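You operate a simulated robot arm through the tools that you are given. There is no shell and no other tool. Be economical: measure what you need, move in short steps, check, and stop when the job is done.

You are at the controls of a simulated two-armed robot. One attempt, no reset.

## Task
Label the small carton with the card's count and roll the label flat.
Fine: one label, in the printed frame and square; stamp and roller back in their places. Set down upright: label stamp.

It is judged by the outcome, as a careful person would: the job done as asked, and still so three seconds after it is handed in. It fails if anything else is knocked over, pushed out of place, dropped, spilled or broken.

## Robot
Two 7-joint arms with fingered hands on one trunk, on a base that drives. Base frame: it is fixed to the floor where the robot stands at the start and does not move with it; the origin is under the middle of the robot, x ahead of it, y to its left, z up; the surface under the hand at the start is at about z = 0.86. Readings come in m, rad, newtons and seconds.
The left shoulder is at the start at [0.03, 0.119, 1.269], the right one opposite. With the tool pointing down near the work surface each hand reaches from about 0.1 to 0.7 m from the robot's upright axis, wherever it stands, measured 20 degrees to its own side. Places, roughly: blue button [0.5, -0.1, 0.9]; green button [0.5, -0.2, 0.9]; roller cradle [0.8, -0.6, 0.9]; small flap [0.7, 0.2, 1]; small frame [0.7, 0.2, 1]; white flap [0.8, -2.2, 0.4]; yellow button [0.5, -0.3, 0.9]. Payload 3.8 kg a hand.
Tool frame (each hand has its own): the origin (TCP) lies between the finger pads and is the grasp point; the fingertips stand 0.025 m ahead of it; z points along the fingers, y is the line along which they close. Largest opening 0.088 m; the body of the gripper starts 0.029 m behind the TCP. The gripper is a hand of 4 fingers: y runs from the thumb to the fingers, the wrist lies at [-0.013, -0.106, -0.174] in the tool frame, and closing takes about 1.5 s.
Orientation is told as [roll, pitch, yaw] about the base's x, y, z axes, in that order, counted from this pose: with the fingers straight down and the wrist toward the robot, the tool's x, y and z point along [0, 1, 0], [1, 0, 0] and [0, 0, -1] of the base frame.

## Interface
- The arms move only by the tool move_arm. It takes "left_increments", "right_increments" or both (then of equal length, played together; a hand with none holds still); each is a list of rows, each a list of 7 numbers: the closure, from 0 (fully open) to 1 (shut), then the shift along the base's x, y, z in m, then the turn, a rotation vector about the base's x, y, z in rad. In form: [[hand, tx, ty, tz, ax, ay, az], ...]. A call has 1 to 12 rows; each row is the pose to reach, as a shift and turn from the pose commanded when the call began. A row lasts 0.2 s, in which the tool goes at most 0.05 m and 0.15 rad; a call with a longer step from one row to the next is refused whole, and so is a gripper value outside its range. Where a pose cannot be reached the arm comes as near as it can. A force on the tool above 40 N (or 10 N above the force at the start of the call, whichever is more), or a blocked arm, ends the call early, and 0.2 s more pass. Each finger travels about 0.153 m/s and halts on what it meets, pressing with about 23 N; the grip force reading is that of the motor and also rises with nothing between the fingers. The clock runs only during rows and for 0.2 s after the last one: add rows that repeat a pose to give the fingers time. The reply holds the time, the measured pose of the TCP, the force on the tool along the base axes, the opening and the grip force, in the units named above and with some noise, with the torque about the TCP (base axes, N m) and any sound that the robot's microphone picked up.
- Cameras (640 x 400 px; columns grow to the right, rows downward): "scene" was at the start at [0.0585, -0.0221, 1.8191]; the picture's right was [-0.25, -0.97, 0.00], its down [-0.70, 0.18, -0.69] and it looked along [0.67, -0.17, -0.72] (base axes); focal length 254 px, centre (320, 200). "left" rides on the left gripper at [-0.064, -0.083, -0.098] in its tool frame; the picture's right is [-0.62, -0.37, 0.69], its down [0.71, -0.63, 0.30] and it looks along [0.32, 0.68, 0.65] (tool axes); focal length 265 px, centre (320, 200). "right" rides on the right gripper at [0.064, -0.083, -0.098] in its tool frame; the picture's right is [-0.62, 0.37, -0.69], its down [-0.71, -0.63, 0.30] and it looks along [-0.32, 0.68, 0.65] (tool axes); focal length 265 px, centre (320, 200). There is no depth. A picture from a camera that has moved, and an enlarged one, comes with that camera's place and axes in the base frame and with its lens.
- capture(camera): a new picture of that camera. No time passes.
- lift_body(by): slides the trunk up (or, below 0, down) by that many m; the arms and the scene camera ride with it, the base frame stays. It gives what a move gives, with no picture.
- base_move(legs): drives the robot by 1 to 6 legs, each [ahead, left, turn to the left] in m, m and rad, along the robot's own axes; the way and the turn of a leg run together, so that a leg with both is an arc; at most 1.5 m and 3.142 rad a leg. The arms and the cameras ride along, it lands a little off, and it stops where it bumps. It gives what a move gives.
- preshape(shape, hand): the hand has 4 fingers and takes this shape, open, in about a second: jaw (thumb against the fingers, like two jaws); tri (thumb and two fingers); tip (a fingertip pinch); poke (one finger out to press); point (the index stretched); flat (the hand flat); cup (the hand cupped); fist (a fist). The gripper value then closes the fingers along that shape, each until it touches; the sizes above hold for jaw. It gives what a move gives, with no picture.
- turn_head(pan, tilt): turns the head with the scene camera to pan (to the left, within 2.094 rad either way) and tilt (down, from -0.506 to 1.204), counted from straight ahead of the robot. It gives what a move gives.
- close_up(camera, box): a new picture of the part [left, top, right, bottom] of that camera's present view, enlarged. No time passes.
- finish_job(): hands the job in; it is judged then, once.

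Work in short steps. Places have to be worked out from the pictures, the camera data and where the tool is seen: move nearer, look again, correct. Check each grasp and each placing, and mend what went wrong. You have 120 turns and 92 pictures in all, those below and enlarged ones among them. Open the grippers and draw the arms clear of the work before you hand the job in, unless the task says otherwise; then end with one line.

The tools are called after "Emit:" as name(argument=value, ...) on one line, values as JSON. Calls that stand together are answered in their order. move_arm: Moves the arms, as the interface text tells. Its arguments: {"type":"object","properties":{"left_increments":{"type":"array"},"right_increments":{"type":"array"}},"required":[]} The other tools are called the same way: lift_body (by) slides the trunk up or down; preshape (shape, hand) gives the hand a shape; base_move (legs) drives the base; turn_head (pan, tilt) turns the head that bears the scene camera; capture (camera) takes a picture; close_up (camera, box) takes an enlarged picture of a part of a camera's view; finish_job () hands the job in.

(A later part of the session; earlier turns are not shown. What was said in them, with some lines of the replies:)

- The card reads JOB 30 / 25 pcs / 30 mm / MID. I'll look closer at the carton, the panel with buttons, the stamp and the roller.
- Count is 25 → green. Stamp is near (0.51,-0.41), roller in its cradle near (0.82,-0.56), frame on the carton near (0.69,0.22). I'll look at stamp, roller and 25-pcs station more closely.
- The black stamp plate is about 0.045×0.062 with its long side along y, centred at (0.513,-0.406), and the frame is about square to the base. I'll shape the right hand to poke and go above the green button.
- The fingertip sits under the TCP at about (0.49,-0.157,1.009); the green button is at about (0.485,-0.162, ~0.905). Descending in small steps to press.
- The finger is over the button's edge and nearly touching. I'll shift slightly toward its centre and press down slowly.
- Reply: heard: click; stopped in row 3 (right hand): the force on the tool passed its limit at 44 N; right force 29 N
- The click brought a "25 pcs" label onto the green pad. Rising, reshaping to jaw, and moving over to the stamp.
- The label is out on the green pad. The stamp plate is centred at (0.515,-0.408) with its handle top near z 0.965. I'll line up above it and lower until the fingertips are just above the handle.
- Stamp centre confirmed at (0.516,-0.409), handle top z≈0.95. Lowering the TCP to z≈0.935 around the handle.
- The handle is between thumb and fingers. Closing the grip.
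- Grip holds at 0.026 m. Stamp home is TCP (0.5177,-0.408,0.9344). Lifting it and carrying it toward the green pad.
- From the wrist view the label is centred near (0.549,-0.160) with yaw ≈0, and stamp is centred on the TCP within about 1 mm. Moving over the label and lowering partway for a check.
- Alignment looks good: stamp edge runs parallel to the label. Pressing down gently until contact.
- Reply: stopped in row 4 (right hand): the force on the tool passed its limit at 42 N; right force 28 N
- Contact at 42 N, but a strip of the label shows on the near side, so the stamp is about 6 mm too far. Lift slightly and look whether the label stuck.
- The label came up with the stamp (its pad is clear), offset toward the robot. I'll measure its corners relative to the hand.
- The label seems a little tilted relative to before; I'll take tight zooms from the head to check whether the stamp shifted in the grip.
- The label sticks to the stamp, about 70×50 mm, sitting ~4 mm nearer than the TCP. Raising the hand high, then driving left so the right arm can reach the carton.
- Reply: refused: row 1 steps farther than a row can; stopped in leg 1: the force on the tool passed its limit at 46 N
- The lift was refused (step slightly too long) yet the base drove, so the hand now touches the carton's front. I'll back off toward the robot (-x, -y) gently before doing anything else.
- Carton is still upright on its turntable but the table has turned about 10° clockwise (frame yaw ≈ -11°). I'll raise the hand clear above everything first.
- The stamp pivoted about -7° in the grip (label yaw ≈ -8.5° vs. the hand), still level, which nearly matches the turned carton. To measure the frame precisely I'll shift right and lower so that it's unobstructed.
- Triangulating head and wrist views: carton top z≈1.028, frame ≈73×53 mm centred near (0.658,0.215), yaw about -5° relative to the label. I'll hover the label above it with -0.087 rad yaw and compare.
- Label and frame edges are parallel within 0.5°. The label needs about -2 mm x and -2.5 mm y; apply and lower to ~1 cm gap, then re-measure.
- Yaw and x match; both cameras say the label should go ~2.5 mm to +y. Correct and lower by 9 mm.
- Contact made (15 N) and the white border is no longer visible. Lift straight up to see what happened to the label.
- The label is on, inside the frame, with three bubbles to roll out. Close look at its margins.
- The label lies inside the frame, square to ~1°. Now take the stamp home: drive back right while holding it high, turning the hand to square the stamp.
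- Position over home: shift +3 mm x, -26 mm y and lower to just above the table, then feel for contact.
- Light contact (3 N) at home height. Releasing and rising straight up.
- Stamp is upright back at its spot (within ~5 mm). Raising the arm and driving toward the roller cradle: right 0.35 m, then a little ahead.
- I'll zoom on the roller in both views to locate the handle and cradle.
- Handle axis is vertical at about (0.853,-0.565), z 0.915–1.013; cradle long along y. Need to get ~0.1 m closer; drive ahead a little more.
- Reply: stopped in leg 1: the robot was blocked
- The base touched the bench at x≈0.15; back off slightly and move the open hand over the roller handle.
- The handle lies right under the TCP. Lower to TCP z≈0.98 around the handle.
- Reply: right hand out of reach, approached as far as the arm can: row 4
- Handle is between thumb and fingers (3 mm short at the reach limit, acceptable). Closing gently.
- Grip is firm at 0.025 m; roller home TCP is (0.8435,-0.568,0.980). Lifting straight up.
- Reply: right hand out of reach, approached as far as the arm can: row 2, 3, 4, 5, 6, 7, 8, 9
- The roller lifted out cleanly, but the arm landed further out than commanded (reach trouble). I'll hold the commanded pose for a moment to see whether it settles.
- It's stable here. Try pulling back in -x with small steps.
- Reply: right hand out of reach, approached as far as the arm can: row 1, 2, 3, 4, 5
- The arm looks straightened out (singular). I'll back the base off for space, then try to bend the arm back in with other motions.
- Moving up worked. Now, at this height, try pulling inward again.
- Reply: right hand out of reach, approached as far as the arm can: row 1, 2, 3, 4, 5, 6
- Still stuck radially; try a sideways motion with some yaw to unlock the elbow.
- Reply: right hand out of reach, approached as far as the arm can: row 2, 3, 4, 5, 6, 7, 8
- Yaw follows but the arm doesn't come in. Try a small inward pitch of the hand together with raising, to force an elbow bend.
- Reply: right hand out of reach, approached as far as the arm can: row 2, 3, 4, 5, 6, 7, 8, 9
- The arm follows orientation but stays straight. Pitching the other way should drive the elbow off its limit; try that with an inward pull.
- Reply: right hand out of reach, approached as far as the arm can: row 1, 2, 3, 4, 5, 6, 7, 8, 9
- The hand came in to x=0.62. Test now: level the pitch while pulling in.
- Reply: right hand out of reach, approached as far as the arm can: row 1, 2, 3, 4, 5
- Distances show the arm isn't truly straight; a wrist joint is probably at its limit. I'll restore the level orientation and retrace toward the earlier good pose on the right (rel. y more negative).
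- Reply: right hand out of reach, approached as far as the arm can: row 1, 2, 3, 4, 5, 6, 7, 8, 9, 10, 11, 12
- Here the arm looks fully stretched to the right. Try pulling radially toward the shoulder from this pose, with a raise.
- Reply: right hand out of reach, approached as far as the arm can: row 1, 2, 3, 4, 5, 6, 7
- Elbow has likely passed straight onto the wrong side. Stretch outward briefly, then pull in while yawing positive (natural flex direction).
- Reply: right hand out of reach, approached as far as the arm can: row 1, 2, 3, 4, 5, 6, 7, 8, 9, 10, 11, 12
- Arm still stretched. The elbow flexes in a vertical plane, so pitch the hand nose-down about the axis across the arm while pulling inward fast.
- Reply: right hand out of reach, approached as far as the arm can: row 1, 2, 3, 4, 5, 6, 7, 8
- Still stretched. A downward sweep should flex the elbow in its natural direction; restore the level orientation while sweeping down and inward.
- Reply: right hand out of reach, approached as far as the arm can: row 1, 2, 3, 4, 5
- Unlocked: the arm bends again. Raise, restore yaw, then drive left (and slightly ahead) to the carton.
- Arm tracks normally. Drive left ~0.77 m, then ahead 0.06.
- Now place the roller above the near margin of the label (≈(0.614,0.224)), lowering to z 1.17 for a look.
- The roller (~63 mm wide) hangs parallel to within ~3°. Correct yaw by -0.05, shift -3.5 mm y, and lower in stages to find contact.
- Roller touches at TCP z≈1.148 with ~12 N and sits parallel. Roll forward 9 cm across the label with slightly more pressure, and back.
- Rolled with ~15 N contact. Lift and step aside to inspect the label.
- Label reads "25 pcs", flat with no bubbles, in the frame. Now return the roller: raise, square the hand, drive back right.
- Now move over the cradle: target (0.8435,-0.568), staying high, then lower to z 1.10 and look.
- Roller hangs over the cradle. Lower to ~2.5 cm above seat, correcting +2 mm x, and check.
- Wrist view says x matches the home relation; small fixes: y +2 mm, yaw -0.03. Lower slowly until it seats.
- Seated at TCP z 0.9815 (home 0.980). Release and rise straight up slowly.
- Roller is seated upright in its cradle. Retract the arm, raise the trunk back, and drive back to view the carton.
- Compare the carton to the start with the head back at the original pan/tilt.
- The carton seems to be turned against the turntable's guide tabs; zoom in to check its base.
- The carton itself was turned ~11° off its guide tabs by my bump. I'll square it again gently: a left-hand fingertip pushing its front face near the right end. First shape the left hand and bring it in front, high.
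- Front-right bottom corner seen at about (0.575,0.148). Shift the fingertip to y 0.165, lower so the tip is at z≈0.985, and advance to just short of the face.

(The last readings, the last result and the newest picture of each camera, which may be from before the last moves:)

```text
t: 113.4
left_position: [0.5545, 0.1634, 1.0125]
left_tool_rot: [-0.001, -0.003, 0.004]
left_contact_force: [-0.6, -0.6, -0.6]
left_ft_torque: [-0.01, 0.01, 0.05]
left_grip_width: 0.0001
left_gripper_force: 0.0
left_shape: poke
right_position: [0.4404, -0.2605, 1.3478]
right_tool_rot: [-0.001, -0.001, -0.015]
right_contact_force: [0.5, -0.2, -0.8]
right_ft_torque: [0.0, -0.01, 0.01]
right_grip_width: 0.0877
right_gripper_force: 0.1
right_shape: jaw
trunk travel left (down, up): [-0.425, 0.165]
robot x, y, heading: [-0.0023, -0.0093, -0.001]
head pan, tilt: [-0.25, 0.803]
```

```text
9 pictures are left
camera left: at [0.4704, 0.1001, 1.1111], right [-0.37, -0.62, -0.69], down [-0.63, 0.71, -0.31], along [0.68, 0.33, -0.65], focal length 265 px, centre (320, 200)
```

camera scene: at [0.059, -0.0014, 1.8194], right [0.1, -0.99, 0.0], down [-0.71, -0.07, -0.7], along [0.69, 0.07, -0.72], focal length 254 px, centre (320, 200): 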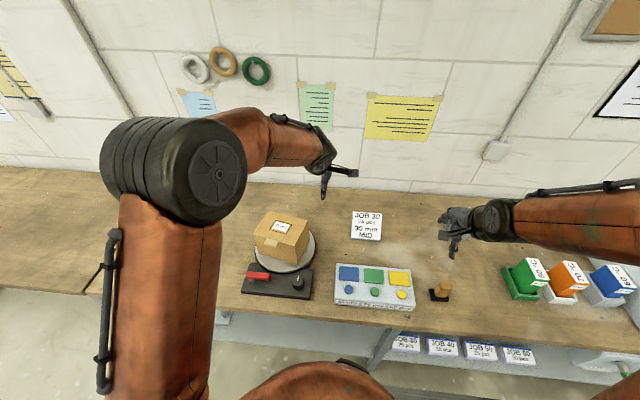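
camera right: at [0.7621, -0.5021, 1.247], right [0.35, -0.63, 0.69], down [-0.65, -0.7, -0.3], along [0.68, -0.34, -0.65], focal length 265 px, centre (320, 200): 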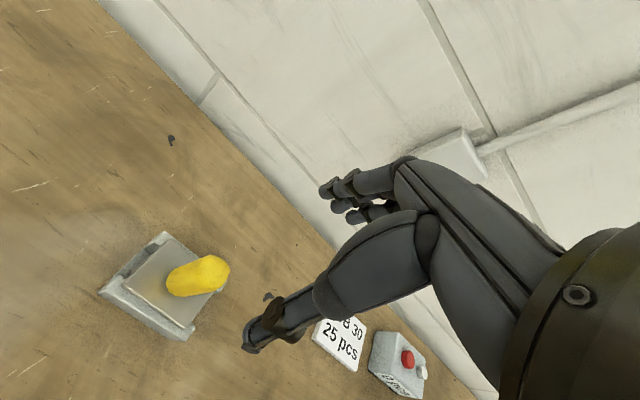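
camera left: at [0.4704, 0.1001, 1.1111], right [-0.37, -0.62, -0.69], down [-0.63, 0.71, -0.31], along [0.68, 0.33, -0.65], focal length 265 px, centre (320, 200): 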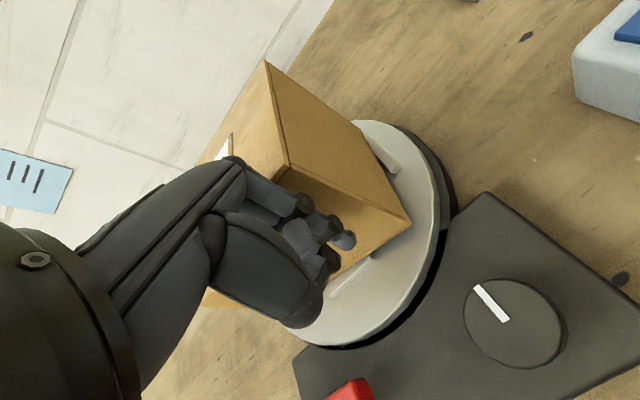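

Finger is facing the front face near its right end. Advance slowly, pushing to TCP x≈0.58.

Emit:
move_arm(left_increments=[[0, 0.006, 0, 0, 0, 0, 0], [0, 0.011, 0, 0, 0, 0, 0], [0, 0.015, 0, 0, 0, 0, 0], [0, 0.019, 0, 0, 0, 0, 0], [0, 0.022, 0, 0, 0, 0, 0], [0, 0.025, 0, 0, 0, 0, 0], [0, 0.025, 0, 0, 0, 0, 0]])

Emit:
capture(camera="left")

```text
t: 115.0
left_position: [0.5773, 0.1633, 1.0133]
left_tool_rot: [0.0, -0.004, 0.002]
left_contact_force: [-10.6, -5.9, 8.8]
left_ft_torque: [0.3, -0.42, -0.03]
left_grip_width: 0.0003
left_gripper_force: 0.0
left_shape: poke
right_position: [0.4376, -0.2618, 1.3488]
right_tool_rot: [0.001, -0.004, -0.014]
right_contact_force: [0.1, -0.1, -0.2]
right_ft_torque: [-0.02, -0.01, 0.02]
right_grip_width: 0.0876
right_gripper_force: 0.1
right_shape: jaw
trunk travel left (down, up): [-0.425, 0.165]
robot x, y, heading: [-0.002, -0.007, 0.004]
head pan, tilt: [-0.25, 0.803]
```

```text
8 pictures are left
camera left: at [0.4938, 0.0999, 1.111], right [-0.37, -0.62, -0.69], down [-0.63, 0.71, -0.31], along [0.69, 0.33, -0.65], focal length 265 px, centre (320, 200)
```

left: 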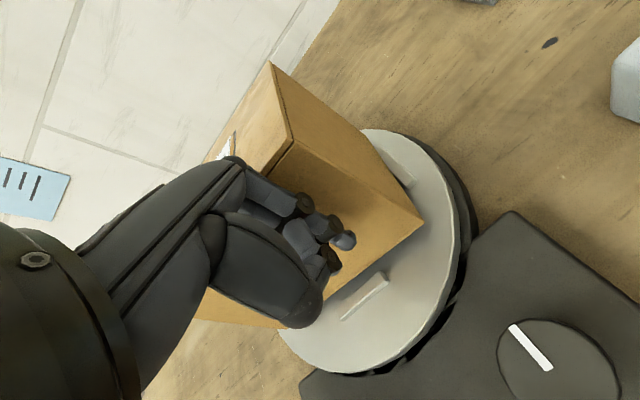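

The carton rotated back and its front tab is now uncovered. Retract and lift the hand, then check from the head.

Emit:
move_arm(left_increments=[[0, -0.02, 0, 0, 0, 0, 0], [0, -0.05, 0, 0.02, 0, 0, 0], [0, -0.06, -0.02, 0.06, 0, 0, 0], [0, -0.06, -0.05, 0.1, 0, 0, 0], [0, -0.06, -0.09, 0.13, 0, 0, 0], [0, -0.06, -0.13, 0.15, 0, 0, 0], [0, -0.06, -0.17, 0.16, 0, 0, 0], [0, -0.06, -0.2, 0.16, 0, 0, 0], [0, -0.06, -0.2, 0.16, 0, 0, 0]])

Emit:
close_up(camera="scene", box=[180, 220, 280, 330])

```text
t: 117.0
left_position: [0.5199, -0.0352, 1.1715]
left_tool_rot: [-0.003, 0.0, 0.004]
left_contact_force: [0.5, 0.9, -0.7]
left_ft_torque: [0.0, 0.0, 0.01]
left_grip_width: 0.0
left_gripper_force: 0.1
left_shape: poke
right_position: [0.441, -0.2597, 1.3486]
right_tool_rot: [-0.003, 0.0, -0.015]
right_contact_force: [-0.2, -0.2, 0.1]
right_ft_torque: [0.01, 0.0, -0.01]
right_grip_width: 0.0875
right_gripper_force: 0.0
right_shape: jaw
trunk travel left (down, up): [-0.425, 0.165]
robot x, y, heading: [-0.0013, -0.0072, 0.004]
head pan, tilt: [-0.25, 0.803]
```

```text
3.64 times, centred on (230, 275) of scene
camera zoom: at [0.0571, -0.0286, 1.8192], right [-0.24, -0.97, 0.0], down [-0.7, 0.17, -0.69], along [0.67, -0.17, -0.72], focal length 922 px, centre (647, -73)
```

zoom: 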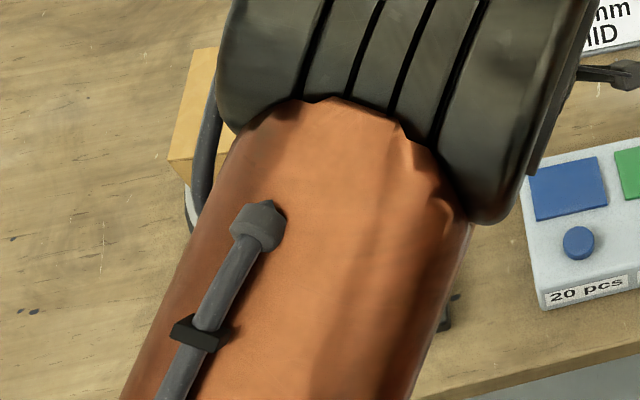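

The arm blocks the view; move the left arm to its start pose.

Emit:
move_arm(left_increments=[[0, 0, 0, 0.045, 0, 0, 0], [0, 0.01, 0.01, 0.09, 0, 0, 0], [0, 0.03, 0.03, 0.125, 0, 0, 0], [0, 0.05, 0.055, 0.155, 0, 0, 0], [0, 0.068, 0.083, 0.182, 0, 0, 0], [0, 0.068, 0.083, 0.182, 0, 0, 0]])

Emit:
close_up(camera="scene", box=[180, 220, 280, 330])

```text
t: 118.4
left_position: [0.5886, 0.0461, 1.3538]
left_tool_rot: [0.0, -0.001, 0.003]
left_contact_force: [-0.8, -0.1, -0.2]
left_ft_torque: [0.01, -0.02, -0.01]
left_grip_width: 0.0001
left_gripper_force: 0.0
left_shape: poke
right_position: [0.4409, -0.2613, 1.3476]
right_tool_rot: [0.0, -0.001, -0.016]
right_contact_force: [0.3, -0.7, 0.5]
right_ft_torque: [-0.04, -0.06, 0.04]
right_grip_width: 0.0879
right_gripper_force: 0.0
right_shape: jaw
trunk travel left (down, up): [-0.425, 0.165]
robot x, y, heading: [-0.0015, -0.0069, 0.004]
head pan, tilt: [-0.25, 0.803]
```

```text
3.64 times, centred on (230, 275) of scene
camera zoom: at [0.0569, -0.0304, 1.8191], right [-0.24, -0.97, 0.0], down [-0.7, 0.18, -0.69], along [0.67, -0.17, -0.72], focal length 922 px, centre (647, -73)
```

zoom: 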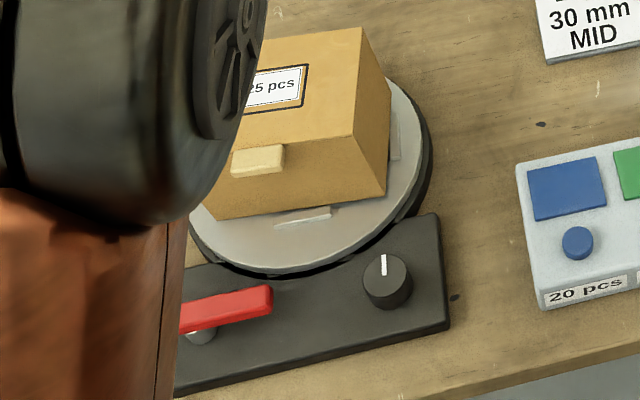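

The carton is back to within ~3° and a few mm of its guides, label flat in the frame; stamp and roller are home. Open the left hand, then hand in.

Emit:
preshape(hand="left", shape="jaw")

Emit:
capture(camera="scene")

```text
t: 119.3
left_position: [0.5894, 0.0459, 1.3553]
left_tool_rot: [-0.001, -0.003, 0.003]
left_contact_force: [-0.1, -0.1, 0.4]
left_ft_torque: [-0.02, 0.02, 0.01]
left_grip_width: 0.0877
left_gripper_force: 0.2
left_shape: jaw
right_position: [0.4403, -0.2604, 1.3484]
right_tool_rot: [-0.003, -0.002, -0.017]
right_contact_force: [-0.5, -0.1, 0.8]
right_ft_torque: [-0.01, 0.03, 0.02]
right_grip_width: 0.0877
right_gripper_force: 0.0
right_shape: jaw
trunk travel left (down, up): [-0.425, 0.165]
robot x, y, heading: [-0.0039, -0.0051, 0.007]
head pan, tilt: [-0.25, 0.803]
```

```text
5 pictures are left
camera scene: at [0.0568, -0.0291, 1.8192], right [-0.24, -0.97, 0.0], down [-0.7, 0.17, -0.69], along [0.67, -0.17, -0.72], focal length 254 px, centre (320, 200)
```

scene: 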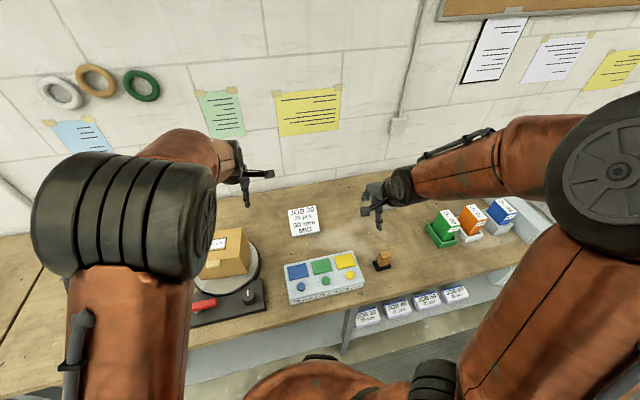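

Everything stands in place and both arms are clear. Handing in.

Emit:
finish_job()

```text
The job is handed in.
```

The small carton has one "25 pcs" label, inside the printed frame, square to about 1–2° and rolled flat; the stamp is upright at its spot (about 5 mm and up to 5° off) and the roller is seated in its cradle. While driving I bumped the carton and turned it about 11° on its turntable. I pushed it back, and it now sits within about 3–4° of where it started, with its left front corner about 1 cm further back.
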